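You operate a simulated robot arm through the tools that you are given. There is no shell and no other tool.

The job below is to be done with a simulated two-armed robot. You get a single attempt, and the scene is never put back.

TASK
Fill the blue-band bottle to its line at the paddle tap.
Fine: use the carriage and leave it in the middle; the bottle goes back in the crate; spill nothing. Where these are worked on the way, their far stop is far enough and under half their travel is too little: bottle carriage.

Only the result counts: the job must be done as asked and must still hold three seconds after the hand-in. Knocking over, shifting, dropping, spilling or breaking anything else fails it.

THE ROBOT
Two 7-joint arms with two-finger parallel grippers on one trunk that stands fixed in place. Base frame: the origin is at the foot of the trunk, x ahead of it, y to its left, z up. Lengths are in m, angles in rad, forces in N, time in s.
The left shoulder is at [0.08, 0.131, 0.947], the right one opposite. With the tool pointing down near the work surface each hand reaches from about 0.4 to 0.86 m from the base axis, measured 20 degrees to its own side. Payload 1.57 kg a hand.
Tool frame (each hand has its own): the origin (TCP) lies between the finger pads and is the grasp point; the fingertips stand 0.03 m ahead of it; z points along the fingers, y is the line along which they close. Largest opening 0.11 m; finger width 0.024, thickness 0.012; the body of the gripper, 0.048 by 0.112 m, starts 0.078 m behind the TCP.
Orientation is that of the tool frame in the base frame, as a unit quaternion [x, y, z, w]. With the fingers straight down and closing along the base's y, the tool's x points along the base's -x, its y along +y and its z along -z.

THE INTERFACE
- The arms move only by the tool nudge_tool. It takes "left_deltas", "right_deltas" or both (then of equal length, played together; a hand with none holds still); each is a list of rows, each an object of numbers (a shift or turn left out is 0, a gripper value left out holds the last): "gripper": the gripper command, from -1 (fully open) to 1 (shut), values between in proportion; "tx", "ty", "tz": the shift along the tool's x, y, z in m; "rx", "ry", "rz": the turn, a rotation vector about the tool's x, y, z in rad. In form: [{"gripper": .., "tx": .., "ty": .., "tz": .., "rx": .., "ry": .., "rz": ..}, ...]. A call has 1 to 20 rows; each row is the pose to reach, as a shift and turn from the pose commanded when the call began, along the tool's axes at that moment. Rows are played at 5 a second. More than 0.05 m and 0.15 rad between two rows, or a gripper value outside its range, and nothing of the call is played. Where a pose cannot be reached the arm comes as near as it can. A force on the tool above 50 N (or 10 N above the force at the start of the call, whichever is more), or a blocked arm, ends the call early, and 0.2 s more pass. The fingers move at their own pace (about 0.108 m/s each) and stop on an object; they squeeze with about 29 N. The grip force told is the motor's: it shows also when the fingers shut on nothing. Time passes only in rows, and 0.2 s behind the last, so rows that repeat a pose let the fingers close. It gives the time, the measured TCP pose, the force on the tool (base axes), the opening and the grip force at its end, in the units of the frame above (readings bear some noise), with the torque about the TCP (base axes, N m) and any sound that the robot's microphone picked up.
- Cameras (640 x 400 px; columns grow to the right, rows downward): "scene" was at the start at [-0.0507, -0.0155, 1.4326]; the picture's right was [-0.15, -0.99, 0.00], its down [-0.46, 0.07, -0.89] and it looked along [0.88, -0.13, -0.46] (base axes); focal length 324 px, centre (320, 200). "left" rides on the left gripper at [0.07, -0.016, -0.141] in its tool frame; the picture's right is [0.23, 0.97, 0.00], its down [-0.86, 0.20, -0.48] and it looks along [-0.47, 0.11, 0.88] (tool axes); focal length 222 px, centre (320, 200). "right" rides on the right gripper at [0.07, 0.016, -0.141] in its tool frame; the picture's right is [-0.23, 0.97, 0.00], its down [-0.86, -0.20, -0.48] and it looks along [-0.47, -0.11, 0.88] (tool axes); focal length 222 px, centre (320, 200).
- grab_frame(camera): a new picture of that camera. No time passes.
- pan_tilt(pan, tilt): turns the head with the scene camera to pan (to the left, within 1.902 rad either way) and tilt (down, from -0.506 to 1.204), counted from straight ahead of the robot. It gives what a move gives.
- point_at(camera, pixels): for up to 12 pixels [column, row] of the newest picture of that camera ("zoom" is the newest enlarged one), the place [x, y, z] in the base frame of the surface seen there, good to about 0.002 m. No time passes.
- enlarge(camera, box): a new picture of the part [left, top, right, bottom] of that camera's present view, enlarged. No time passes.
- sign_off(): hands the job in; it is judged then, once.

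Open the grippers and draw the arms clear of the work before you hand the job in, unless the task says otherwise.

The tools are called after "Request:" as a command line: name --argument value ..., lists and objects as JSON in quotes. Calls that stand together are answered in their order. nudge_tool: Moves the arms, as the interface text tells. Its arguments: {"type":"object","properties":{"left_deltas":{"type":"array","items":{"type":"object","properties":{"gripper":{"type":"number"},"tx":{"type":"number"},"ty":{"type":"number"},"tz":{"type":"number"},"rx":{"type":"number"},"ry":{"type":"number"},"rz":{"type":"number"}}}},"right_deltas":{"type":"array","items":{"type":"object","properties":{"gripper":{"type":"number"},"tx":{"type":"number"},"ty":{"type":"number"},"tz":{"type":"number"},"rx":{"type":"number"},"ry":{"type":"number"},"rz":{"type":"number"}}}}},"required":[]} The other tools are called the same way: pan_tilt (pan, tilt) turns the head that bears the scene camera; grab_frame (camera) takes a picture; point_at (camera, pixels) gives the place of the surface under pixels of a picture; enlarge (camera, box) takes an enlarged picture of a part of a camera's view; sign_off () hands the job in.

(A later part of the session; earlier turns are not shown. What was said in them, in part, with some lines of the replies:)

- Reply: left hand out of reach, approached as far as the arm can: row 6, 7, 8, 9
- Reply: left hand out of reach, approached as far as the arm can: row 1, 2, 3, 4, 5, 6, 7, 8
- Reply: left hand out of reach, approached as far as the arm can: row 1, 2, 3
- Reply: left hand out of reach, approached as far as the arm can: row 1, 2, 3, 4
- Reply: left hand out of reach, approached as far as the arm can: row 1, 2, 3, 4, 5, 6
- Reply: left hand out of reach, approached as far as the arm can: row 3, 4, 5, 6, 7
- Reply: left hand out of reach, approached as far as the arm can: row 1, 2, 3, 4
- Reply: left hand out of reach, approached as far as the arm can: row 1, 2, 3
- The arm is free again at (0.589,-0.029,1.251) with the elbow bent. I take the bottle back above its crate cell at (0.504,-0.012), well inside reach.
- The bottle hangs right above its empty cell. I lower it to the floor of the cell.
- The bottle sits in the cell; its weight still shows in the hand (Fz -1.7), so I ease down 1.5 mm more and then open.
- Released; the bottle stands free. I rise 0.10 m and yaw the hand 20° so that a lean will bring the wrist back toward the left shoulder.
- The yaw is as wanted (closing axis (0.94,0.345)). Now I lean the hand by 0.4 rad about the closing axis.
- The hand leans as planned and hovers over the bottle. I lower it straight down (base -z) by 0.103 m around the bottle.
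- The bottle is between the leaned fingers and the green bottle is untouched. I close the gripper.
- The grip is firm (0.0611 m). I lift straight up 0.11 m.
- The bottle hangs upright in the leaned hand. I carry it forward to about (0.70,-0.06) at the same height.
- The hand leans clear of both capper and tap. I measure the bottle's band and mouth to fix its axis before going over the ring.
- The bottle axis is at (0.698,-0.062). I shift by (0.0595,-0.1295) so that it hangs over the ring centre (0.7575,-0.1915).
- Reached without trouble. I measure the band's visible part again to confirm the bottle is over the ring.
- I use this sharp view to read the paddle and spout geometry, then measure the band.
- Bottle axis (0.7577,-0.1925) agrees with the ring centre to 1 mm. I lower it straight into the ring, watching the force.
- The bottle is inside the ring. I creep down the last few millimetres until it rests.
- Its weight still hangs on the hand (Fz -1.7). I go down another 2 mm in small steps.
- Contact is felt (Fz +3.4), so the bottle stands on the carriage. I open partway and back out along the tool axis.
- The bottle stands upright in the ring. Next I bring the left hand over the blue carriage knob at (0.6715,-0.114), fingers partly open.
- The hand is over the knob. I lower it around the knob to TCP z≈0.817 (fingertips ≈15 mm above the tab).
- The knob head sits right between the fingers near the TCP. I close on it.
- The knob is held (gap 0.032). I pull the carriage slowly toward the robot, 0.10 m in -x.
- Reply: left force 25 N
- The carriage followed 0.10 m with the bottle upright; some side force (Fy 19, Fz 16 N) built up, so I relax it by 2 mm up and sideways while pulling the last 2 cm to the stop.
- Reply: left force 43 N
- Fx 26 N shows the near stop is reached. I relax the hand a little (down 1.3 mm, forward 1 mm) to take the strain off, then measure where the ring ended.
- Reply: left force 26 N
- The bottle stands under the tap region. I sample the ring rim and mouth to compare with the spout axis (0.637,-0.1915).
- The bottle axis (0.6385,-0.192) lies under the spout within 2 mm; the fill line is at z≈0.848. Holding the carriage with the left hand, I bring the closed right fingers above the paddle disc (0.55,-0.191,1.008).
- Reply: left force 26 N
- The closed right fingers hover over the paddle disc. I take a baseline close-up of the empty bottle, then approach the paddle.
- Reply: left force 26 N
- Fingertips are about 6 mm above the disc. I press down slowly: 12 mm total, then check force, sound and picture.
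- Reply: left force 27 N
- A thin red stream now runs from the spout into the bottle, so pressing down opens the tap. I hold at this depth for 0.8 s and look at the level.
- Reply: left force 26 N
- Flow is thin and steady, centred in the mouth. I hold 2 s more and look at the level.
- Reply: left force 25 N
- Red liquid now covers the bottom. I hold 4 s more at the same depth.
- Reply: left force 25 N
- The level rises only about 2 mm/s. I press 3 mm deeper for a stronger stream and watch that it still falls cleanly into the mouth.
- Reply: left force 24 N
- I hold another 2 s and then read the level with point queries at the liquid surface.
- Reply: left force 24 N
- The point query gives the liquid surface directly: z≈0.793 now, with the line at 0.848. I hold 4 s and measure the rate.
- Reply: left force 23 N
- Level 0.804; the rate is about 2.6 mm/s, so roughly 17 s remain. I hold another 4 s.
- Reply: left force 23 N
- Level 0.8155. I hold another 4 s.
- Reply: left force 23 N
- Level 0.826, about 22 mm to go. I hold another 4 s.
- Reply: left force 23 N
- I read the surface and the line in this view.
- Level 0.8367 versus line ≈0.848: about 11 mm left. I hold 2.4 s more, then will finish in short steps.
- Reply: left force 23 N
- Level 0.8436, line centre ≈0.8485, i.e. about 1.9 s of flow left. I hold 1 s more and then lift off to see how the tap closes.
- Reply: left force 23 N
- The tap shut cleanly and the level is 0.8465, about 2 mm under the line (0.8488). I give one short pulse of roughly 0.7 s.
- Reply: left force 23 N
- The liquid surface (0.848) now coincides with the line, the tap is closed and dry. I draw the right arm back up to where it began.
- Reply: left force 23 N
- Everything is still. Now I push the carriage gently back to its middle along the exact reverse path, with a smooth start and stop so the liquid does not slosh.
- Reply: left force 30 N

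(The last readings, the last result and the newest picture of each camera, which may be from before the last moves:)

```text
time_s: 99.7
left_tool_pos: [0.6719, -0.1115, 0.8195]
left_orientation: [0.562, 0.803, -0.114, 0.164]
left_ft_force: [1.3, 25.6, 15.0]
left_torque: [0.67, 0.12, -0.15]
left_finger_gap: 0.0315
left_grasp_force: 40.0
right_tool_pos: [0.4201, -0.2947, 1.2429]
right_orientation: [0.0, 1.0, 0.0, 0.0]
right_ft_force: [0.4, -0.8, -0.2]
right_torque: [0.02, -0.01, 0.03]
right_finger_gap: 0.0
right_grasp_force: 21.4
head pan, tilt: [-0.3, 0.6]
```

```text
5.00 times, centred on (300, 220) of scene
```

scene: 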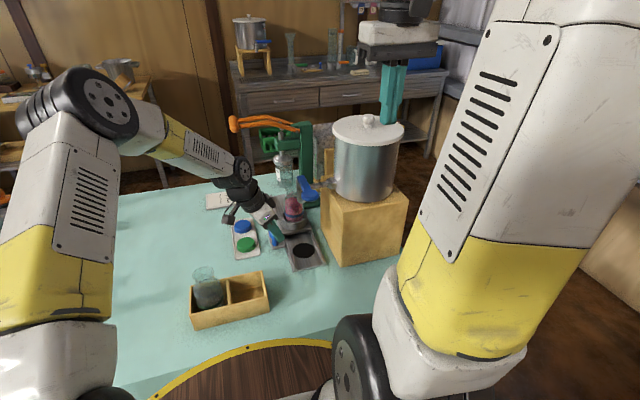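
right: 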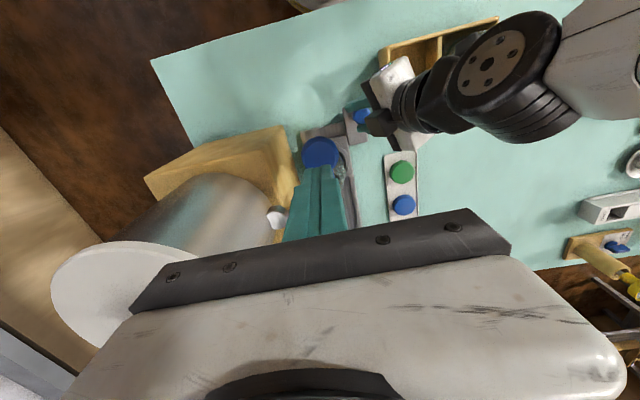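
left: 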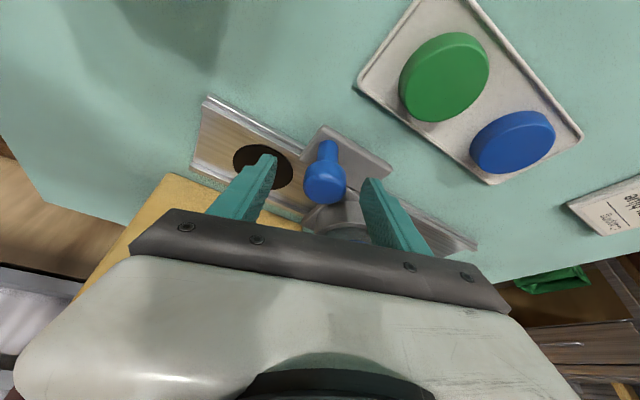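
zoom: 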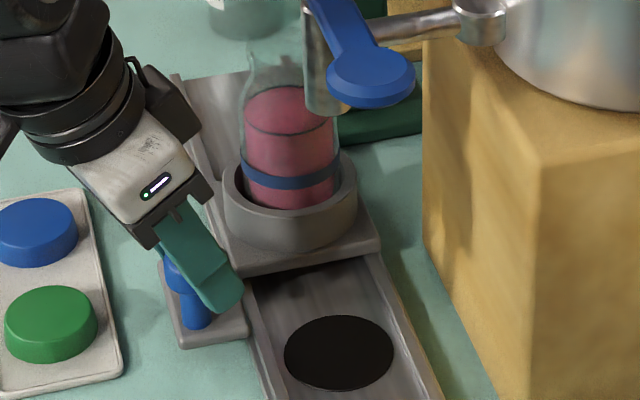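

The carriage is back and the bottle upright. I relax the side load (Fy 25 N) before letting go of the knob.

Request:
nudge_tool --left_deltas '[{"tx": 0.0006, "ty": 0.0003, "tz": -0.0006, "gripper": 1}, {"tx": 0.0012, "ty": 0.0006, "tz": -0.0012}, {"tx": 0.0018, "ty": 0.0009, "tz": -0.0018}, {"tx": 0.0018, "ty": 0.0009, "tz": -0.0018}]'

Request:
enlarge --camera "scene" --box '[272, 200, 316, 240]'

Request:
point_at --camera "zoom" --pixels '[[215, 345], [495, 290], [400, 310], [300, 328], [437, 148], [308, 224], [410, 194], [365, 214], [265, 217], [225, 198]]'

```text
time_s: 100.7
left_tool_pos: [0.6712, -0.1119, 0.8184]
left_orientation: [0.562, 0.803, -0.115, 0.162]
left_ft_force: [2.3, 10.8, -4.2]
left_torque: [-0.71, -0.52, -0.12]
left_finger_gap: 0.0317
left_grasp_force: 40.3
right_tool_pos: [0.4204, -0.296, 1.243]
right_orientation: [0.0, 1.0, 0.0, 0.0]
right_ft_force: [-0.5, -0.2, 0.2]
right_torque: [-0.01, -0.01, 0.0]
right_finger_gap: 0.0002
right_grasp_force: 21.4
head pan, tilt: [-0.3, 0.6]
```

```text
10.00 times, centred on (294, 220) of scene
```

zoom: 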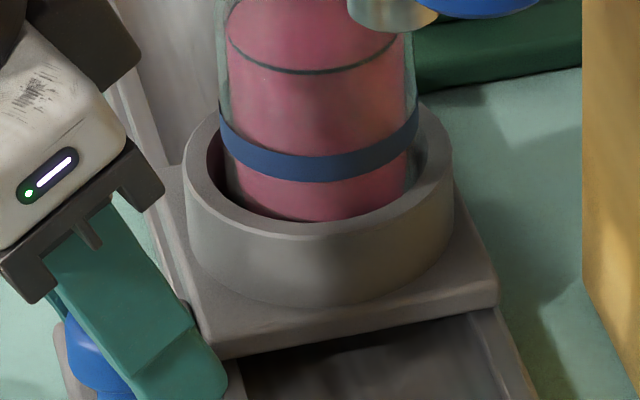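

```text
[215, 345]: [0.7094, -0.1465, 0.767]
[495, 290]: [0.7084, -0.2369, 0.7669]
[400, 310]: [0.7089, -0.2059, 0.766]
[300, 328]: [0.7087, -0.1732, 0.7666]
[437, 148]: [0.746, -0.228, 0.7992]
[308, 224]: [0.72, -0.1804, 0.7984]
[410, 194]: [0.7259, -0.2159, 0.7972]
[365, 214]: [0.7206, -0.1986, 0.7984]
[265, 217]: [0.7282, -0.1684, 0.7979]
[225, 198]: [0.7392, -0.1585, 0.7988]
```

The carriage sits about 3 mm nearer than at the start (plate edge 0.709 versus 0.713). I nudge it 3.5 mm forward and ease the sideways load further.

Request:
nudge_tool --left_deltas '[{"tx": -0.0001, "ty": 0.0012, "gripper": 1}, {"tx": -0.0001, "ty": 0.0024, "tz": 0.0001}, {"tx": -0.0002, "ty": 0.0036, "tz": 0.0001}, {"tx": -0.0002, "ty": 0.0036, "tz": 0.0001}]'

Request:
enlarge --camera "scene" --box '[272, 200, 316, 240]'

Request:
point_at --camera "zoom" --pixels '[[495, 290], [400, 310], [300, 328], [437, 148], [308, 224], [410, 194], [365, 214], [265, 217], [225, 198]]'

```text
time_s: 101.7
left_tool_pos: [0.6761, -0.1103, 0.8194]
left_orientation: [0.564, 0.802, -0.114, 0.162]
left_ft_force: [-1.0, -7.5, -15.7]
left_torque: [-0.01, 0.18, -0.33]
left_finger_gap: 0.0316
left_grasp_force: 40.6
right_tool_pos: [0.421, -0.2953, 1.2423]
right_orientation: [0.0, 1.0, -0.001, 0.0]
right_ft_force: [0.5, 0.0, -1.2]
right_torque: [-0.01, 0.02, 0.02]
right_finger_gap: 0.0
right_grasp_force: 21.2
head pan, tilt: [-0.3, 0.6]
```

```text
10.00 times, centred on (294, 220) of scene
```

zoom: 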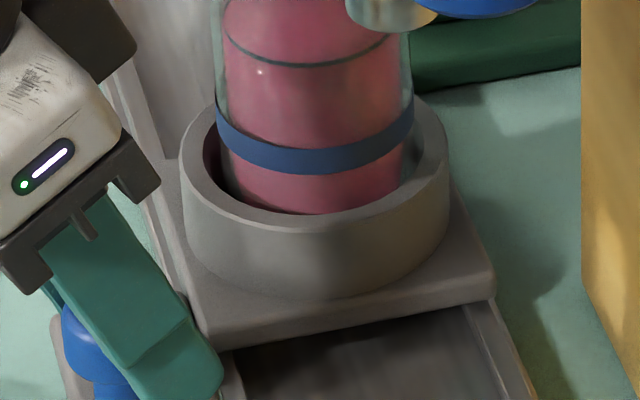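

```text
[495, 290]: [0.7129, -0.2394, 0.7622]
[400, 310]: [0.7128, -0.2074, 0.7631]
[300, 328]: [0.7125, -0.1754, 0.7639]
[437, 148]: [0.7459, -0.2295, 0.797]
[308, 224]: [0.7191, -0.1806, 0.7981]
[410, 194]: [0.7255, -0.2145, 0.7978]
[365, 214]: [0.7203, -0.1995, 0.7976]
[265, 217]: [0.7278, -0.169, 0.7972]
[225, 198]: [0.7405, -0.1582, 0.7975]
```

The carriage is back at its starting spot (plate edge 0.713). I open the fingers and see that the carriage stays put.

Request:
nudge_tool --left_deltas '[{"gripper": 0.3}, {"gripper": 0.1}, {"gripper": -0.1}, {"gripper": -0.3}, {"gripper": -0.3}]'

Request:
enlarge --camera "scene" --box '[272, 200, 316, 240]'

Request:
grab_frame --camera "left"

```text
time_s: 102.9
left_tool_pos: [0.676, -0.109, 0.8196]
left_orientation: [0.562, 0.803, -0.114, 0.162]
left_ft_force: [-0.6, 0.3, 0.4]
left_torque: [0.0, -0.03, 0.0]
left_finger_gap: 0.0712
left_grasp_force: 0.0
right_tool_pos: [0.4194, -0.2954, 1.2435]
right_orientation: [0.001, 1.0, 0.0, 0.0]
right_ft_force: [-0.2, 0.6, 0.0]
right_torque: [0.01, 0.03, 0.0]
right_finger_gap: 0.0
right_grasp_force: 21.6
head pan, tilt: [-0.3, 0.6]
```

```text
10.00 times, centred on (294, 220) of scene
```

zoom: 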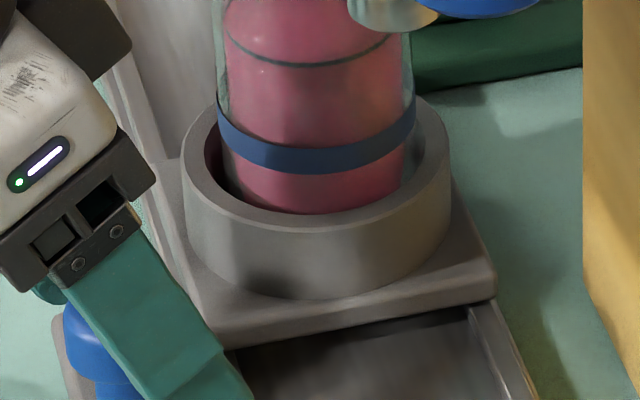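

```text
taken
```

left: 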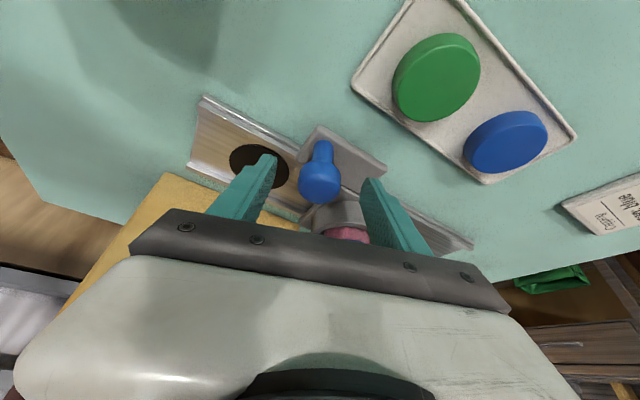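

The carriage stays where it is. I measure the bottle's band now to find its axis for the grasp.

Request:
enlarge --camera "scene" --box '[280, 195, 320, 230]'

```text
11.43 times, centred on (300, 212) of scene
```

zoom: 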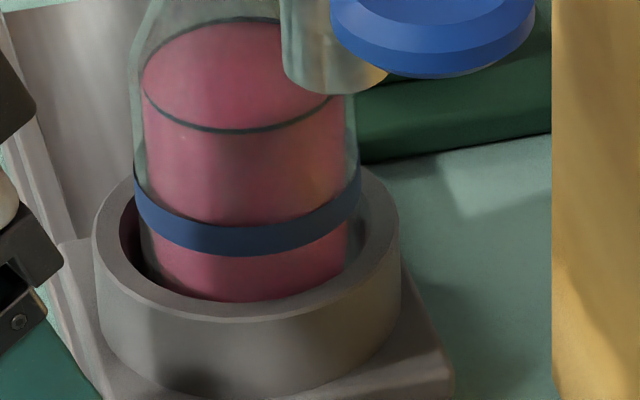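

Request:
point_at --camera "zoom" --pixels '[[138, 188], [145, 205], [165, 223], [190, 234], [220, 240], [250, 239], [280, 235], [310, 226], [335, 212], [352, 195], [358, 180]]'

Request:
point_at --camera "zoom" --pixels '[[180, 70], [230, 80], [200, 100], [270, 110], [240, 130], [200, 122], [170, 60]]'

```text
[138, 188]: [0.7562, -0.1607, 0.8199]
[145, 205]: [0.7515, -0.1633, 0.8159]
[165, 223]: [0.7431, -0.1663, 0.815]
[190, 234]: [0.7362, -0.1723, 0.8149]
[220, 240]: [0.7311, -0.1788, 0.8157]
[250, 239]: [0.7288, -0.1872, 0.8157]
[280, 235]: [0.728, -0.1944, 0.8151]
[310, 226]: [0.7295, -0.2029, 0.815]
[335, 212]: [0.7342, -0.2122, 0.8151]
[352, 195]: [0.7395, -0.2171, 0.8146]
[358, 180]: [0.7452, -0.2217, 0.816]
```

```text
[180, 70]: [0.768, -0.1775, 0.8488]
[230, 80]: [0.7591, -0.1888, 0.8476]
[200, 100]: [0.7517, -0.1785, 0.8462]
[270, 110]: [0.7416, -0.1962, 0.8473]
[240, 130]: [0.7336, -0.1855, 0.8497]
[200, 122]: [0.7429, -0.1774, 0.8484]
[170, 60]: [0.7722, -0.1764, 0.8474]
```

Bottle axis is (0.7588,-0.1925), level still on the line. I raise the left hand off the knob and move to the pre-grasp pose beyond it, fingers open to 0.094 m.

Request:
nudge_tool --left_deltas '[{"tx": -0.0078, "tz": -0.0184, "gripper": -0.3}, {"tx": -0.0195, "tz": -0.0461}, {"tx": -0.035, "tz": -0.0829}, {"tx": -0.0506, "tz": -0.1197, "gripper": -0.7}, {"tx": -0.0633, "ty": 0.0099, "tz": -0.1188}, {"tx": -0.0759, "ty": 0.0197, "tz": -0.1179}, {"tx": -0.0886, "ty": 0.0296, "tz": -0.117}, {"tx": -0.1012, "ty": 0.0394, "tz": -0.1161}, {"tx": -0.1139, "ty": 0.0493, "tz": -0.1152}, {"tx": -0.1139, "ty": 0.0493, "tz": -0.1152}]'

Request:
grab_frame --camera "left"

Request:
enlarge --camera "scene" --box '[240, 130, 340, 260]'

```text
time_s: 105.1
left_tool_pos: [0.7427, -0.1497, 0.9708]
left_orientation: [0.563, 0.803, -0.114, 0.162]
left_ft_force: [0.1, -0.8, 0.0]
left_torque: [-0.01, -0.01, -0.04]
left_finger_gap: 0.0933
left_grasp_force: 0.1
right_tool_pos: [0.4198, -0.2955, 1.2427]
right_orientation: [-0.001, 1.0, 0.0, -0.001]
right_ft_force: [0.6, 0.3, 0.0]
right_torque: [0.01, -0.04, 0.01]
right_finger_gap: 0.0
right_grasp_force: 20.8
head pan, tilt: [-0.3, 0.6]
```

```text
taken
```

left: 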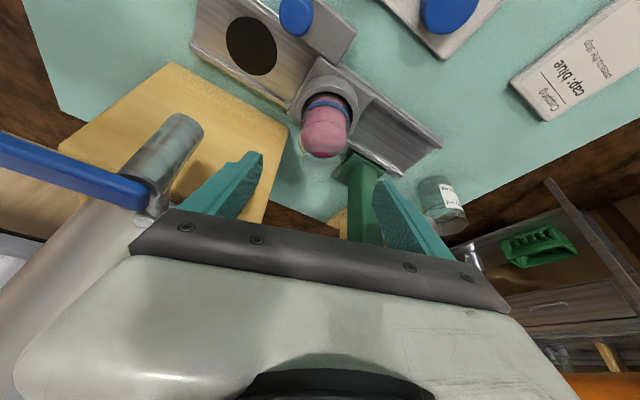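

```text
3.08 times, centred on (290, 195) of scene
```

zoom: 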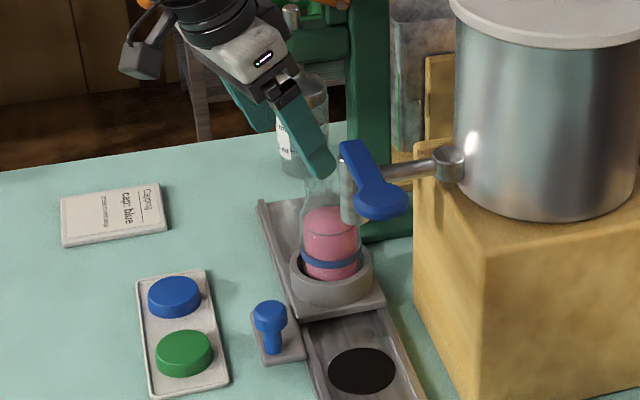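

The pose matches the earlier retreat pose. I advance 0.12 m along the tool axis to straddle the bottle.

Request:
nudge_tool --left_deltas '[{"tz": 0.015, "gripper": -0.7}, {"tz": 0.035}, {"tz": 0.055}, {"tz": 0.075}, {"tz": 0.092}, {"tz": 0.106}, {"tz": 0.115}, {"tz": 0.12}, {"tz": 0.12}]'

Request:
grab_frame --camera "left"

Request:
enlarge --camera "scene" --box '[250, 160, 340, 250]'

```text
time_s: 107.1
left_tool_pos: [0.7576, -0.1927, 0.8595]
left_orientation: [0.562, 0.803, -0.114, 0.162]
left_ft_force: [0.1, 0.0, -0.7]
left_torque: [-0.02, -0.01, 0.0]
left_finger_gap: 0.0934
left_grasp_force: 0.1
right_tool_pos: [0.4211, -0.2947, 1.2427]
right_orientation: [0.0, 1.0, -0.001, 0.0]
right_ft_force: [-0.3, 0.2, 0.3]
right_torque: [-0.04, 0.01, 0.0]
right_finger_gap: 0.0
right_grasp_force: 21.6
head pan, tilt: [-0.3, 0.6]
```

```text
taken
```

left: 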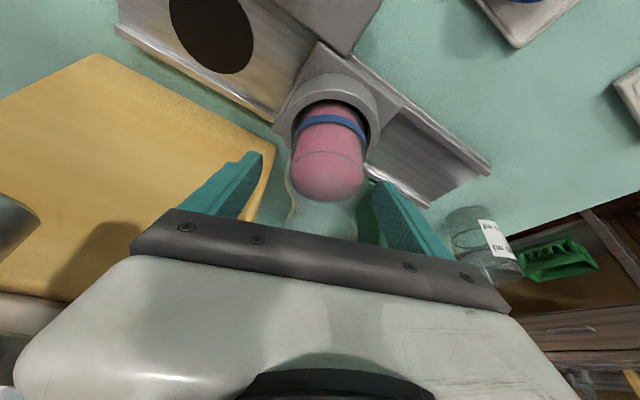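

```text
4.44 times, centred on (295, 205) of scene
```

zoom: 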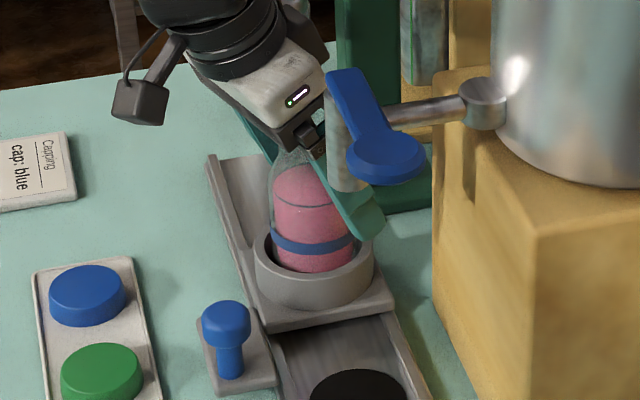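

The bottle is a little toward the far finger, so I shift 1.5 mm along the closing axis and close gently in steps.

Request:
nudge_tool --left_deltas '[{"ty": 0.0015, "gripper": -0.6}, {"ty": 0.0015, "gripper": -0.4}, {"ty": 0.0015, "gripper": -0.28}, {"ty": 0.0015, "gripper": -0.2}, {"ty": 0.0015, "gripper": -0.14}, {"ty": 0.0015, "gripper": 0.1}, {"ty": 0.0015, "gripper": 1}, {"ty": 0.0015, "gripper": 1}, {"ty": 0.0015, "gripper": 1}]'

Request:
enlarge --camera "scene" --box '[265, 170, 335, 250]'

```text
time_s: 109.1
left_tool_pos: [0.7597, -0.1926, 0.8605]
left_orientation: [0.562, 0.803, -0.114, 0.163]
left_ft_force: [0.7, 1.0, 0.5]
left_torque: [0.04, -0.1, -0.03]
left_finger_gap: 0.0612
left_grasp_force: 28.8
right_tool_pos: [0.4201, -0.2952, 1.2429]
right_orientation: [-0.001, 1.0, -0.001, 0.001]
right_ft_force: [-0.9, -0.2, -0.9]
right_torque: [-0.03, 0.01, -0.01]
right_finger_gap: 0.0001
right_grasp_force: 21.3
head pan, tilt: [-0.3, 0.6]
```

```text
5.00 times, centred on (300, 210) of scene
```

zoom: 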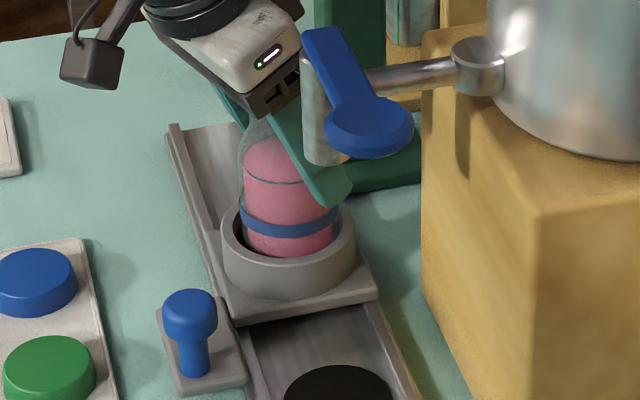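

Grip 0.0612 m at 29 N. I lift slowly straight up 0.09 m.

Request:
nudge_tool --left_deltas '[{"tx": -0.0008, "tz": -0.0018, "gripper": 1}, {"tx": -0.0023, "tz": -0.0055}, {"tx": -0.0047, "tz": -0.0111}, {"tx": -0.0078, "tz": -0.0184}, {"tx": -0.0113, "tz": -0.0267}, {"tx": -0.0152, "tz": -0.0359}, {"tx": -0.0191, "tz": -0.0451}, {"tx": -0.0229, "tz": -0.0543}, {"tx": -0.0265, "tz": -0.0626}, {"tx": -0.0296, "tz": -0.07}, {"tx": -0.0321, "tz": -0.076}, {"tx": -0.0339, "tz": -0.0801}, {"tx": -0.0348, "tz": -0.0824}, {"tx": -0.035, "tz": -0.0829}, {"tx": -0.035, "tz": -0.0829}]'

Request:
enlarge --camera "scene" --box '[250, 140, 340, 250]'

Request:
enlarge --camera "scene" --box '[272, 200, 316, 240]'

```text
time_s: 112.3
left_tool_pos: [0.7594, -0.1923, 0.9505]
left_orientation: [0.562, 0.803, -0.115, 0.162]
left_ft_force: [0.3, 0.7, -3.2]
left_torque: [0.03, -0.01, 0.02]
left_finger_gap: 0.0613
left_grasp_force: 28.4
right_tool_pos: [0.4207, -0.2949, 1.2431]
right_orientation: [0.0, 1.0, 0.0, 0.0]
right_ft_force: [0.1, 0.4, -0.6]
right_torque: [-0.01, 0.0, -0.02]
right_finger_gap: 0.0001
right_grasp_force: 21.5
head pan, tilt: [-0.3, 0.6]
```

```text
3.64 times, centred on (295, 195) of scene
```

zoom: 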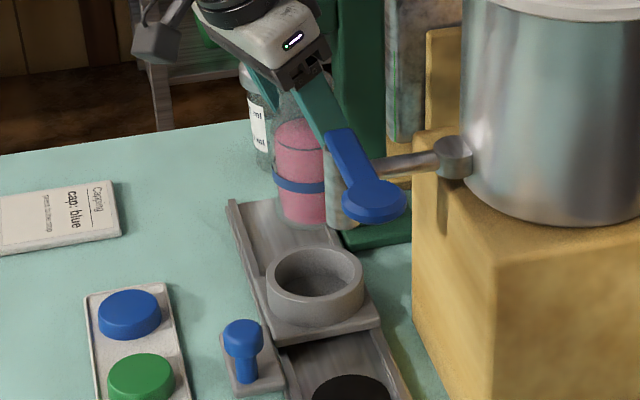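

```text
10.00 times, centred on (294, 220) of scene
```

zoom: 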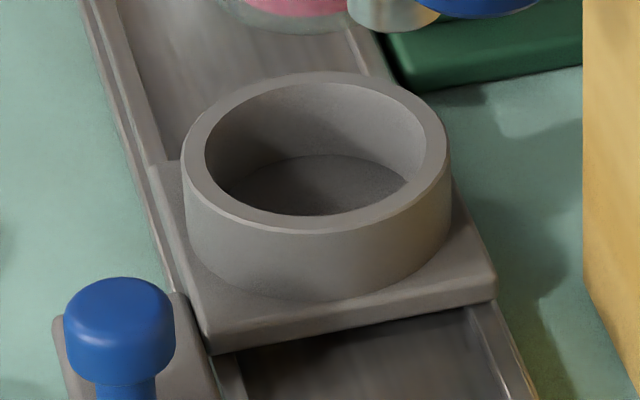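

The carriage looks exactly as at the start and the bottle is clear above it. I carry the bottle smoothly away to (0.698,-0.062).

Request:
nudge_tool --left_deltas '[{"tx": 0.0017, "ty": -0.0002, "tz": -0.0007, "gripper": 1}, {"tx": 0.0064, "ty": -0.0006, "tz": -0.0027}, {"tx": 0.0137, "ty": -0.0014, "tz": -0.0058}, {"tx": 0.0232, "ty": -0.0023, "tz": -0.0098}, {"tx": 0.0343, "ty": -0.0034, "tz": -0.0145}, {"tx": 0.0465, "ty": -0.0046, "tz": -0.0197}, {"tx": 0.0595, "ty": -0.0059, "tz": -0.0252}, {"tx": 0.0727, "ty": -0.0072, "tz": -0.0307}, {"tx": 0.0857, "ty": -0.0085, "tz": -0.0362}, {"tx": 0.0979, "ty": -0.0097, "tz": -0.0414}, {"tx": 0.109, "ty": -0.0108, "tz": -0.0461}, {"tx": 0.1185, "ty": -0.0117, "tz": -0.0501}, {"tx": 0.1258, "ty": -0.0125, "tz": -0.0532}, {"tx": 0.1305, "ty": -0.0129, "tz": -0.0552}, {"tx": 0.1322, "ty": -0.0131, "tz": -0.0559}, {"tx": 0.1322, "ty": -0.0131, "tz": -0.0559}]'

Request:
grab_frame --camera "scene"

Request:
enlarge --camera "scene" --box '[220, 160, 290, 230]'

```text
time_s: 115.7
left_tool_pos: [0.6983, -0.061, 0.9489]
left_orientation: [0.563, 0.803, -0.114, 0.163]
left_ft_force: [-0.5, -0.2, -3.9]
left_torque: [0.0, -0.02, -0.01]
left_finger_gap: 0.0613
left_grasp_force: 29.0
right_tool_pos: [0.4202, -0.2946, 1.2423]
right_orientation: [-0.001, 1.0, 0.0, 0.0]
right_ft_force: [0.3, -0.3, -0.8]
right_torque: [0.03, -0.02, 0.0]
right_finger_gap: 0.0001
right_grasp_force: 21.1
head pan, tilt: [-0.3, 0.6]
```

```text
taken
```

scene: 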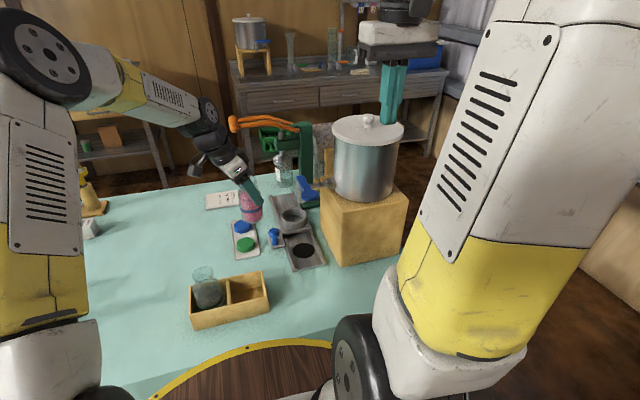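

```text
5.71 times, centred on (255, 195) of scene
```

zoom: 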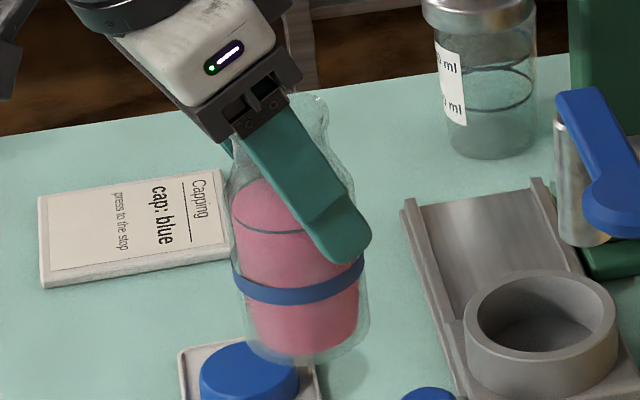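

The bottle rides steadily with its level on the line. I carry it over the crate's empty cell, again with a smooth profile.

Request:
nudge_tool --left_deltas '[{"tx": 0.0009, "ty": -0.0015, "tz": -0.0004, "gripper": 1}, {"tx": 0.0036, "ty": -0.0057, "tz": -0.0015}, {"tx": 0.0077, "ty": -0.0122, "tz": -0.0033}, {"tx": 0.0131, "ty": -0.0208, "tz": -0.0055}, {"tx": 0.0196, "ty": -0.0311, "tz": -0.0083}, {"tx": 0.0269, "ty": -0.0428, "tz": -0.0114}, {"tx": 0.0349, "ty": -0.0555, "tz": -0.0148}, {"tx": 0.0433, "ty": -0.0688, "tz": -0.0183}, {"tx": 0.052, "ty": -0.0825, "tz": -0.022}, {"tx": 0.0606, "ty": -0.0962, "tz": -0.0256}, {"tx": 0.069, "ty": -0.1095, "tz": -0.0291}, {"tx": 0.077, "ty": -0.1222, "tz": -0.0325}, {"tx": 0.0843, "ty": -0.1339, "tz": -0.0356}, {"tx": 0.0908, "ty": -0.1442, "tz": -0.0384}, {"tx": 0.0962, "ty": -0.1528, "tz": -0.0406}, {"tx": 0.1003, "ty": -0.1593, "tz": -0.0424}, {"tx": 0.103, "ty": -0.1635, "tz": -0.0435}, {"tx": 0.1039, "ty": -0.165, "tz": -0.0439}, {"tx": 0.1039, "ty": -0.165, "tz": -0.0439}]'

Request:
grab_frame --camera "left"

Request:
enlarge --camera "scene" --box '[180, 200, 280, 335]'

```text
time_s: 119.7
left_tool_pos: [0.5043, -0.0117, 0.9499]
left_orientation: [0.562, 0.803, -0.113, 0.163]
left_ft_force: [0.6, 1.5, -4.3]
left_torque: [0.0, 0.0, -0.04]
left_finger_gap: 0.0613
left_grasp_force: 29.1
right_tool_pos: [0.4215, -0.2955, 1.242]
right_orientation: [0.0, 1.0, 0.0, 0.001]
right_ft_force: [-0.4, -0.1, 0.3]
right_torque: [-0.03, -0.01, -0.03]
right_finger_gap: 0.0001
right_grasp_force: 21.0
head pan, tilt: [-0.3, 0.6]
```

```text
taken
```

left: 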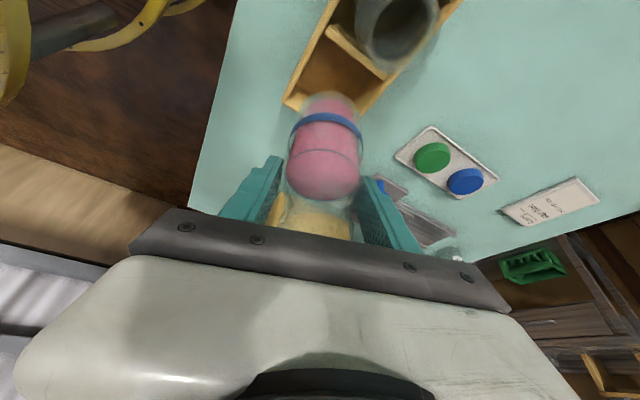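

```text
2.96 times, centred on (230, 268) of scene
```

zoom: 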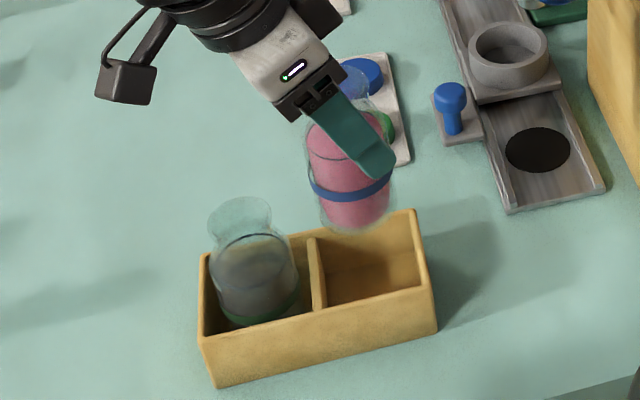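

The bottle is above its cell. I check its axis and tilt with a close-up.

Request:
enlarge --camera "scene" --box '[265, 215, 325, 285]'

Request:
enlarge --camera "scene" --box '[215, 215, 275, 285]'

```text
5.71 times, centred on (295, 250) of scene
```

zoom: 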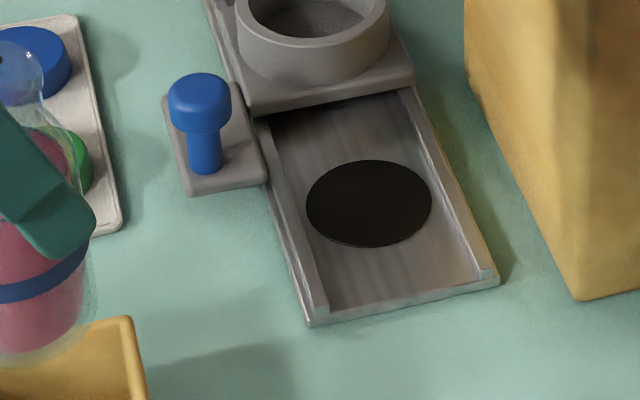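

```text
5.71 times, centred on (245, 250) of scene
```

zoom: 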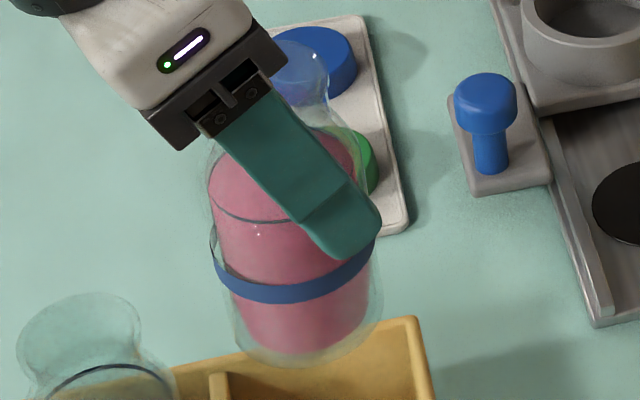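

I sample the band, liquid surface and mouth to quantify any tilt.

Request:
point_at --camera "zoom" --pixels '[[216, 255], [225, 272], [245, 285], [270, 293], [300, 293], [330, 284], [355, 268], [370, 252], [230, 180], [240, 200], [302, 43], [327, 62]]'

Request:
point_at --camera "zoom" --pixels '[[325, 90], [220, 165], [345, 140], [250, 352], [300, 366], [350, 352], [375, 320], [238, 330], [300, 345], [340, 335], [260, 340]]'

```text
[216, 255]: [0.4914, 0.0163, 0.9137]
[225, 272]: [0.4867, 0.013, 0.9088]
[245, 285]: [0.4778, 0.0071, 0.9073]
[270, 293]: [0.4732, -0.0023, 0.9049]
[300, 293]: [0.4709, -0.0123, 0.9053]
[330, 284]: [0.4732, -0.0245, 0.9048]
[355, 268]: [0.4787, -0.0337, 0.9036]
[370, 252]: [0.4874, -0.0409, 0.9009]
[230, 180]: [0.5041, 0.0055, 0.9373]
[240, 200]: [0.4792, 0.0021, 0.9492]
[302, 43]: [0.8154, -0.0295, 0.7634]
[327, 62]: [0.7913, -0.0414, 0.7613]
```

```text
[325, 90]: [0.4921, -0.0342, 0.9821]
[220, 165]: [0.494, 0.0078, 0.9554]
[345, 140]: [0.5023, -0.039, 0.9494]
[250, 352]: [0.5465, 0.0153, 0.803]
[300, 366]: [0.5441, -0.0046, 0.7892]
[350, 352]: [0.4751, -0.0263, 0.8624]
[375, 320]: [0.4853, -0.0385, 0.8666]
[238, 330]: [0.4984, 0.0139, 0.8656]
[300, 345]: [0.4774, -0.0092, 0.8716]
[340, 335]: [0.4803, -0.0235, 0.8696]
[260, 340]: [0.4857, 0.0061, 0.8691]
```

The band's left side reads higher than its right, suggesting the bottle tipped about 5° in the grip. I zoom further for an accurate tilt measurement.

Request:
enlarge --camera "scene" --box '[235, 248, 275, 285]'

```text
10.81 times, centred on (255, 266) of scene
```

zoom: 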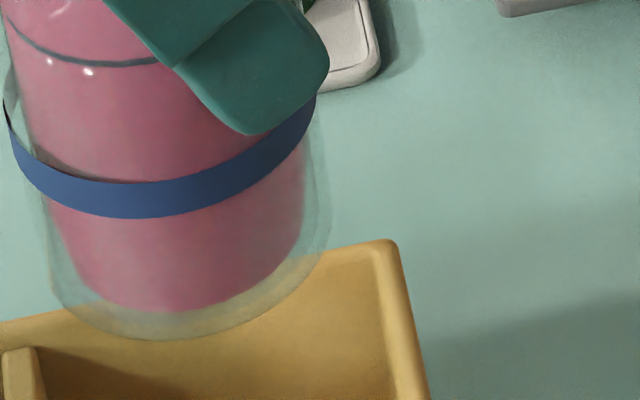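

Request:
point_at --camera "zoom" --pixels '[[20, 150], [40, 172], [70, 190], [100, 198], [140, 200], [180, 196], [220, 184], [260, 163], [290, 140], [308, 117]]'

Request:
point_at --camera "zoom" --pixels '[[60, 290], [90, 318], [130, 332], [170, 337], [210, 330], [250, 313], [290, 285], [318, 250], [100, 60], [60, 50], [130, 62]]'

```text
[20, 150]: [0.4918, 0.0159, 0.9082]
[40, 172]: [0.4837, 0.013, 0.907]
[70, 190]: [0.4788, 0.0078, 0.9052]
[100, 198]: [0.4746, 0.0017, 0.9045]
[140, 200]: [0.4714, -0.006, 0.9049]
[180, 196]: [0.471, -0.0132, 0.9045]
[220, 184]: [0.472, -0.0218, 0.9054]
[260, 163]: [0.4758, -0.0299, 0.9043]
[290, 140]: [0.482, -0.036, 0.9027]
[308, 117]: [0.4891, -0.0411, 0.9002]
```

```text
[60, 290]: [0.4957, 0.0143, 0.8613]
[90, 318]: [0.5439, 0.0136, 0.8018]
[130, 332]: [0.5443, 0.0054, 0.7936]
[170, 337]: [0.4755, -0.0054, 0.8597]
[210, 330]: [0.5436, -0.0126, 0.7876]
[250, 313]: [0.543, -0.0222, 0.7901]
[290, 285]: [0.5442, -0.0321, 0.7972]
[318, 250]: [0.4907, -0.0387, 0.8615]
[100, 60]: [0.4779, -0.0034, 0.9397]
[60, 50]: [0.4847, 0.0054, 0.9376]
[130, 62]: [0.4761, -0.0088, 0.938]
```

The bottom edge reads level (z 0.861 both sides) and lies right under the TCP, so the bottle is in fact upright. I shift 2 mm in +x to centre it in the cell and lower it smoothly.

Request:
nudge_tool --left_deltas '[{"tx": 0.001, "ty": 0.0019, "tz": 0.004, "gripper": 1}, {"tx": 0.0041, "ty": 0.0019, "tz": 0.0114}, {"tx": 0.0087, "ty": 0.0019, "tz": 0.0224}, {"tx": 0.0142, "ty": 0.0019, "tz": 0.0353}, {"tx": 0.0196, "ty": 0.0019, "tz": 0.0482}, {"tx": 0.0251, "ty": 0.0019, "tz": 0.0611}, {"tx": 0.0305, "ty": 0.0019, "tz": 0.074}, {"tx": 0.0344, "ty": 0.0019, "tz": 0.0832}, {"tx": 0.0376, "ty": 0.0019, "tz": 0.0906}, {"tx": 0.0395, "ty": 0.0019, "tz": 0.0952}, {"tx": 0.0407, "ty": 0.0019, "tz": 0.0979}, {"tx": 0.0413, "ty": 0.0019, "tz": 0.0993}, {"tx": 0.0413, "ty": 0.0019, "tz": 0.0993}]'

Request:
enlarge --camera "scene" --box '[190, 235, 280, 335]'

Request:
grab_frame --camera "left"

```text
time_s: 122.5
left_tool_pos: [0.5067, -0.012, 0.844]
left_orientation: [0.562, 0.803, -0.114, 0.162]
left_ft_force: [1.0, -0.1, -4.0]
left_torque: [-0.01, 0.02, -0.03]
left_finger_gap: 0.0612
left_grasp_force: 28.8
right_tool_pos: [0.4208, -0.2953, 1.2421]
right_orientation: [0.001, 1.0, -0.001, 0.0]
right_ft_force: [0.1, 0.8, 0.3]
right_torque: [-0.01, -0.03, -0.01]
right_finger_gap: 0.0
right_grasp_force: 21.5
head pan, tilt: [-0.3, 0.6]
```

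```text
4.00 times, centred on (235, 285) of scene
```

zoom: 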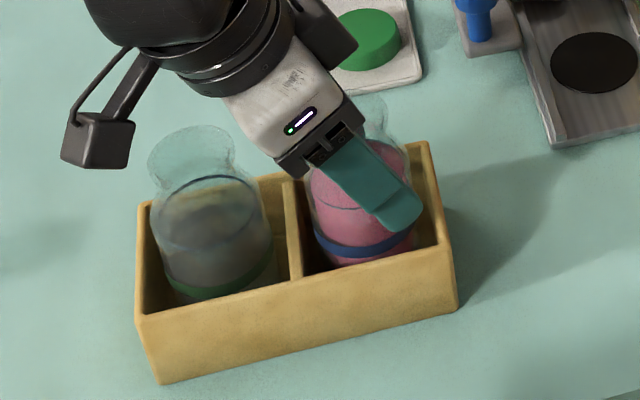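

```text
taken
```

left: 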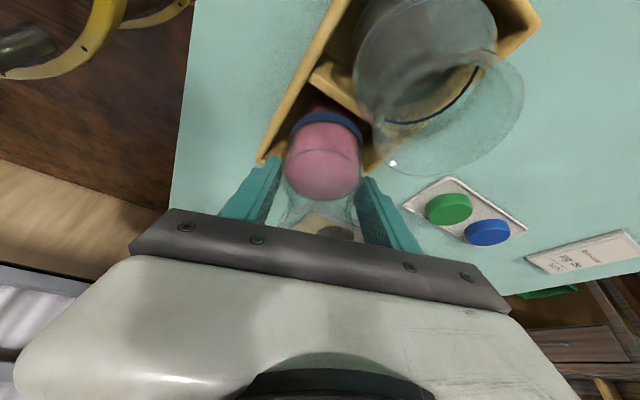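

The bottle is inside the cell. I creep down until it touches the floor.

Request:
nudge_tool --left_deltas '[{"tx": 0.0006, "tz": 0.0014, "gripper": 1}, {"tx": 0.0012, "tz": 0.0028}, {"tx": 0.0016, "tz": 0.0037}, {"tx": 0.0016, "tz": 0.0037}]'

```text
time_s: 123.5
left_tool_pos: [0.506, -0.0122, 0.8382]
left_orientation: [0.562, 0.803, -0.114, 0.164]
left_ft_force: [-5.2, 1.1, 23.2]
left_torque: [-0.15, 0.64, -0.18]
left_finger_gap: 0.0612
left_grasp_force: 29.2
right_tool_pos: [0.4204, -0.2957, 1.2422]
right_orientation: [0.0, 1.0, 0.0, 0.0]
right_ft_force: [-1.3, 0.2, 0.3]
right_torque: [0.01, 0.0, -0.02]
right_finger_gap: 0.0
right_grasp_force: 21.3
head pan, tilt: [-0.3, 0.6]
```

Firm contact (Fz +23 N). I back off 0.8 mm to ease it, check, then release.

Request:
nudge_tool --left_deltas '[{"tx": -0.0003, "tz": -0.0008, "gripper": 1}, {"tx": -0.0003, "tz": -0.0008, "gripper": 1}]'

Request:
enlarge --camera "scene" --box '[190, 235, 280, 335]'

```text
time_s: 124.1
left_tool_pos: [0.5078, -0.012, 0.8386]
left_orientation: [0.562, 0.803, -0.114, 0.163]
left_ft_force: [-0.8, -3.8, 7.0]
left_torque: [-0.54, -0.07, -0.01]
left_finger_gap: 0.0611
left_grasp_force: 29.1
right_tool_pos: [0.4201, -0.2949, 1.2412]
right_orientation: [0.0, 1.0, -0.001, 0.001]
right_ft_force: [0.4, 0.4, 0.9]
right_torque: [-0.01, 0.0, 0.01]
right_finger_gap: 0.0
right_grasp_force: 21.3
head pan, tilt: [-0.3, 0.6]
```

```text
4.00 times, centred on (235, 285) of scene
```

zoom: 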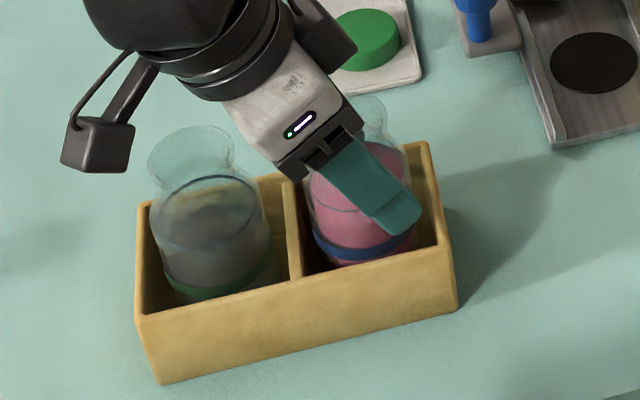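

The load is light now (7 N) with the bottle on the cell floor. I open the fingers gently.

Request:
nudge_tool --left_deltas '[{"gripper": -0.05}, {"gripper": -0.2}, {"gripper": -0.4}, {"gripper": -0.7}, {"gripper": -1}, {"gripper": -1}]'

Request:
enlarge --camera "scene" --box '[190, 235, 280, 335]'

Request:
grab_frame --camera "left"

```text
time_s: 125.5
left_tool_pos: [0.5069, -0.0114, 0.8388]
left_orientation: [0.561, 0.803, -0.114, 0.162]
left_ft_force: [0.0, -0.7, 0.2]
left_torque: [0.04, 0.0, -0.01]
left_finger_gap: 0.1101
left_grasp_force: 0.1
right_tool_pos: [0.4207, -0.295, 1.2416]
right_orientation: [0.001, 1.0, 0.001, 0.0]
right_ft_force: [1.0, 0.6, -0.7]
right_torque: [0.0, 0.01, 0.0]
right_finger_gap: 0.0
right_grasp_force: 21.4
head pan, tilt: [-0.3, 0.6]
```

```text
4.00 times, centred on (235, 285) of scene
```

zoom: 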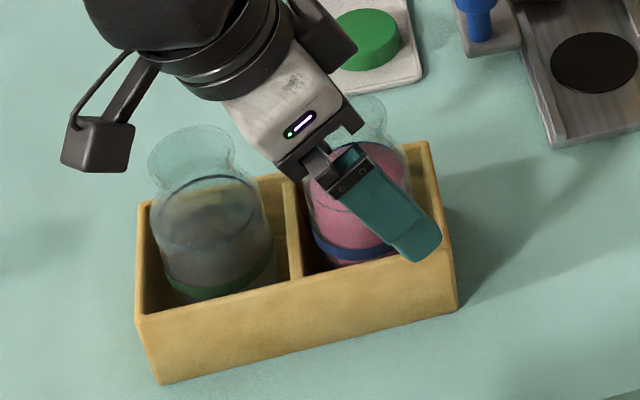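

```text
taken
```

left: 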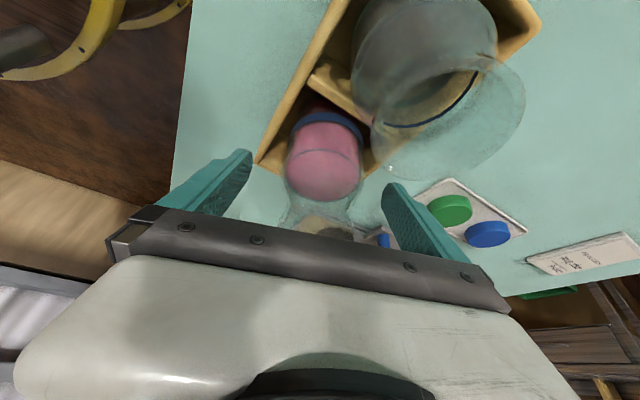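

Released and standing. I raise the hand straight up clear of both bottles.

Request:
nudge_tool --left_deltas '[{"tx": -0.0039, "tz": -0.0092, "gripper": -1}, {"tx": -0.0097, "tz": -0.023}, {"tx": -0.0175, "tz": -0.0414}, {"tx": -0.0272, "tz": -0.0645}, {"tx": -0.037, "tz": -0.0875}, {"tx": -0.0467, "tz": -0.1105}, {"tx": -0.0584, "tz": -0.1382}, {"tx": -0.0701, "tz": -0.1658}, {"tx": -0.0818, "tz": -0.1934}, {"tx": -0.0818, "tz": -0.1934}]'

Request:
grab_frame --camera "scene"

Request:
enlarge --camera "scene" --box '[190, 235, 280, 335]'

```text
time_s: 127.7
left_tool_pos: [0.5055, -0.0117, 1.0484]
left_orientation: [0.562, 0.803, -0.114, 0.163]
left_ft_force: [0.5, 0.3, 0.5]
left_torque: [0.01, 0.01, 0.01]
left_finger_gap: 0.1101
left_grasp_force: 0.0
right_tool_pos: [0.4206, -0.2942, 1.243]
right_orientation: [0.0, 1.0, 0.0, -0.001]
right_ft_force: [-1.0, -1.7, -1.1]
right_torque: [0.03, 0.01, -0.01]
right_finger_gap: 0.0003
right_grasp_force: 20.7
head pan, tilt: [-0.3, 0.6]
```

```text
taken
```

scene: 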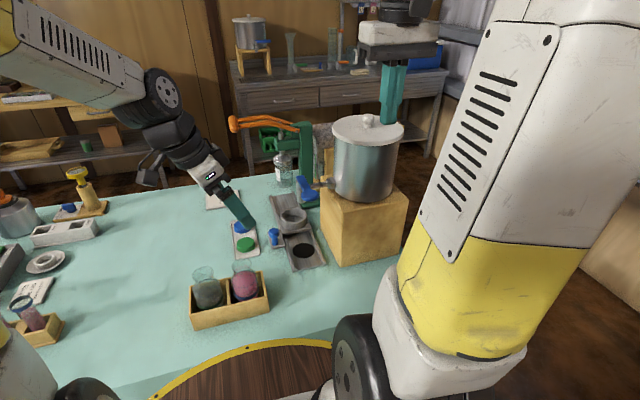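

```text
4.00 times, centred on (235, 285) of scene
```

zoom: 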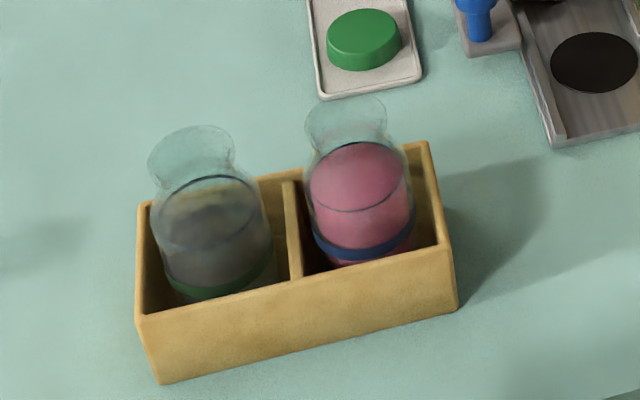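

The blue bottle stands in its cell filled to the line. I verify the rail ends (to confirm the carriage is mid-travel), the crate corners and that nothing was spilt.

Request:
enlarge --camera "scene" --box '[260, 185, 335, 275]'

Request:
point_at --camera "zoom" --pixels '[[100, 42], [165, 35], [105, 60], [200, 55], [190, 375], [245, 385], [330, 225], [255, 240], [160, 125], [240, 105], [238, 130], [340, 365]]'

Request:
point_at --camera "scene" --pixels '[[190, 311], [269, 297], [196, 328], [268, 305], [225, 296], [263, 273]]'

```text
4.44 times, centred on (298, 230) of scene
```

zoom: 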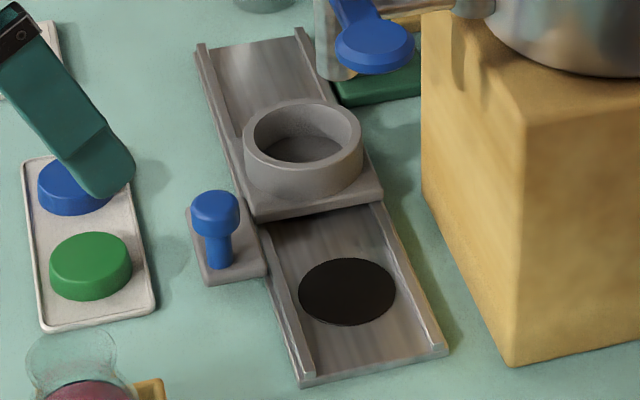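

```text
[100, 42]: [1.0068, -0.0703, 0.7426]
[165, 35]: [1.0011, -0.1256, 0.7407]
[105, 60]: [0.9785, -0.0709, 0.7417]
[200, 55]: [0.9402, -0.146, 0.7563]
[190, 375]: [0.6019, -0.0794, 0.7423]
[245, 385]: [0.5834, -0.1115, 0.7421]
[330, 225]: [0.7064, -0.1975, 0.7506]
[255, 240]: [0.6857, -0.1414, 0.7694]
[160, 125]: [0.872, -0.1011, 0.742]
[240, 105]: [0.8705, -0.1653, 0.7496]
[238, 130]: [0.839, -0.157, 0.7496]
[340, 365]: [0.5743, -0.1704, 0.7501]
```

```text
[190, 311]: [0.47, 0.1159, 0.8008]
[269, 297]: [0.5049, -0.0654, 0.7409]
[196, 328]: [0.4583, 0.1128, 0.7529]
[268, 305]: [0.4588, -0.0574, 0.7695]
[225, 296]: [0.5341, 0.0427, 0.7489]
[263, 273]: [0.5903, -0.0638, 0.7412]
```

I measure the rail's far and near edges once more for the mid-travel check.

Request:
point_at --camera "zoom" --pixels '[[202, 46], [250, 41], [280, 37], [298, 31], [305, 381], [380, 366], [440, 352], [265, 216], [320, 207], [375, 196]]'

```text
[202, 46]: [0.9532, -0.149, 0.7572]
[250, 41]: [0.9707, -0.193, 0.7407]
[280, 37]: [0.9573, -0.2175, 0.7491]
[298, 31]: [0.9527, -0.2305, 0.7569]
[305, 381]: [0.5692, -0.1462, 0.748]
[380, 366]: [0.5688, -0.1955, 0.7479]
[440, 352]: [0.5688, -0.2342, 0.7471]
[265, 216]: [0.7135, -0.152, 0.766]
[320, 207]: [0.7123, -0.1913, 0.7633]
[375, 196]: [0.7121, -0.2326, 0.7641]
```

The carriage (plate edge 0.7125, ring ≈0.757) is mid-rail as at the start, the crate has not moved and the table is dry. I draw the left arm back up to its resting place and open the right gripper.

Request:
nudge_tool --left_deltas '[{"tx": 0.0064, "ty": 0.0169, "tz": -0.0208, "gripper": -1}, {"tx": 0.0127, "ty": 0.0338, "tz": -0.0416}, {"tx": 0.0191, "ty": 0.0507, "tz": -0.0624}, {"tx": 0.0255, "ty": 0.0676, "tz": -0.0832}, {"tx": 0.0318, "ty": 0.0845, "tz": -0.1039}, {"tx": 0.0382, "ty": 0.1014, "tz": -0.1247}, {"tx": 0.0446, "ty": 0.1183, "tz": -0.1455}, {"tx": 0.0509, "ty": 0.1352, "tz": -0.1663}, {"tx": 0.0573, "ty": 0.1521, "tz": -0.1871}, {"tx": 0.0573, "ty": 0.1521, "tz": -0.1871}]' --right_deltas '[{"gripper": 1}, {"gripper": 0.5}, {"gripper": 0}, {"gripper": -0.5}, {"gripper": -1}, {"gripper": -1}, {"gripper": -1}, {"gripper": -1}, {"gripper": -1}, {"gripper": -1}]'

Request:
grab_frame --camera "scene"

Request:
enlarge --camera "scene" --box '[180, 160, 350, 340]'

```text
time_s: 129.9
left_tool_pos: [0.6073, 0.1588, 1.1986]
left_orientation: [0.562, 0.803, -0.115, 0.163]
left_ft_force: [0.1, 0.8, -0.7]
left_torque: [-0.04, -0.02, 0.04]
left_finger_gap: 0.1103
left_grasp_force: 0.1
right_tool_pos: [0.421, -0.2957, 1.2427]
right_orientation: [0.0, 1.0, 0.0, -0.001]
right_ft_force: [0.7, 0.8, 0.3]
right_torque: [0.01, -0.02, 0.01]
right_finger_gap: 0.1097
right_grasp_force: 0.1
head pan, tilt: [-0.3, 0.6]
```

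```text
taken
```

scene: 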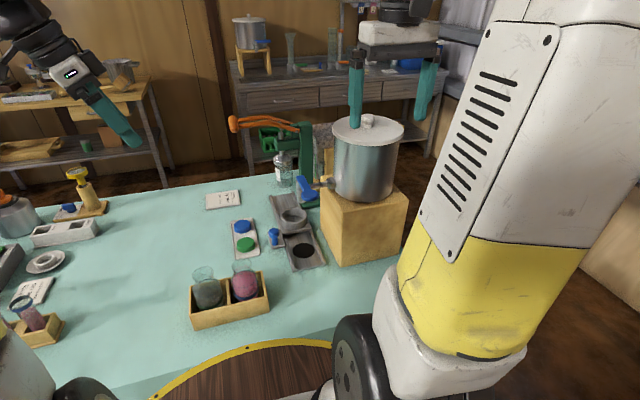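

```text
2.22 times, centred on (265, 250) of scene
```

zoom: 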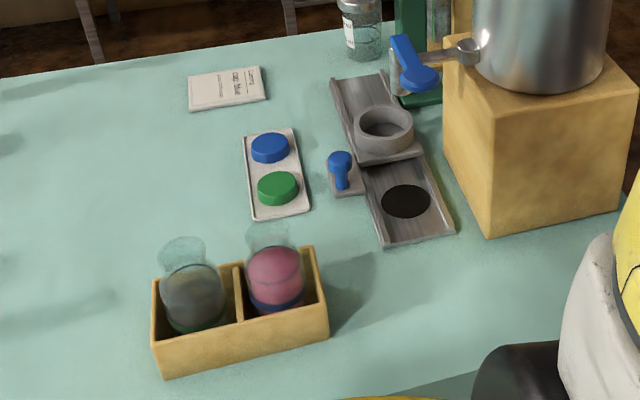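

Both arms are clear. One last close look at the blue bottle's level against its line before handing in.

Request:
enlarge --camera "scene" --box '[225, 255, 270, 305]'

Request:
point_at --camera "zoom" --pixels '[[250, 140], [290, 120], [330, 140], [290, 185], [250, 182], [330, 182], [225, 160]]'

```text
8.00 times, centred on (248, 280) of scene
```

zoom: 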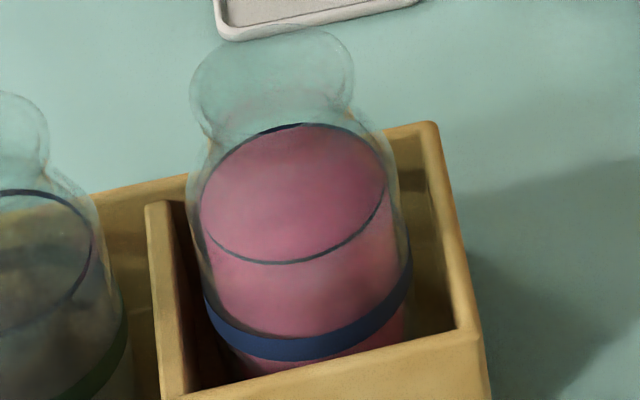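

```text
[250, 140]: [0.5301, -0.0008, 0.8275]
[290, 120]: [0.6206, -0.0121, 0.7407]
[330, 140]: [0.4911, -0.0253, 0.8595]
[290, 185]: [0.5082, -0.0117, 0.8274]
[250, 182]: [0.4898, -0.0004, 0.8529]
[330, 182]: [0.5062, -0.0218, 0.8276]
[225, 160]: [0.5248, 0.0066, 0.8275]
```

The liquid surface (z 0.8275) fills exactly the ellipse of the line. The bottle is upright in its crate cell, the carriage is mid-rail, the tap is shut, nothing is spilt, and both grippers are open and clear. I hand the job in.

Request:
sign_off

```text
The job is handed in.
```

The blue-band bottle is filled to its line and back in its crate cell. I carried it to the paddle tap on the carriage and handed the job in; I haven't seen the judge's verdict.

- **Fill:** my last reading put the liquid at the line to within about 1 mm. The tap is closed and I saw no spill.
- **Carriage:** I took it all the way to its stop under the tap, then back to where it started. That is the middle of the rail to within about 5 mm. I judged the middle from the rail ends and did not try the far stop.
- **Surroundings:** the crate, the green-band bottle, the caps and the capper look unmoved. Both grippers are open and drawn clear.

The left arm couldn't reach the carriage with the hand upright. At full stretch it locked straight for a few moves while holding the empty bottle. I put the bottle back in the crate and gripped it again with the hand leaning.
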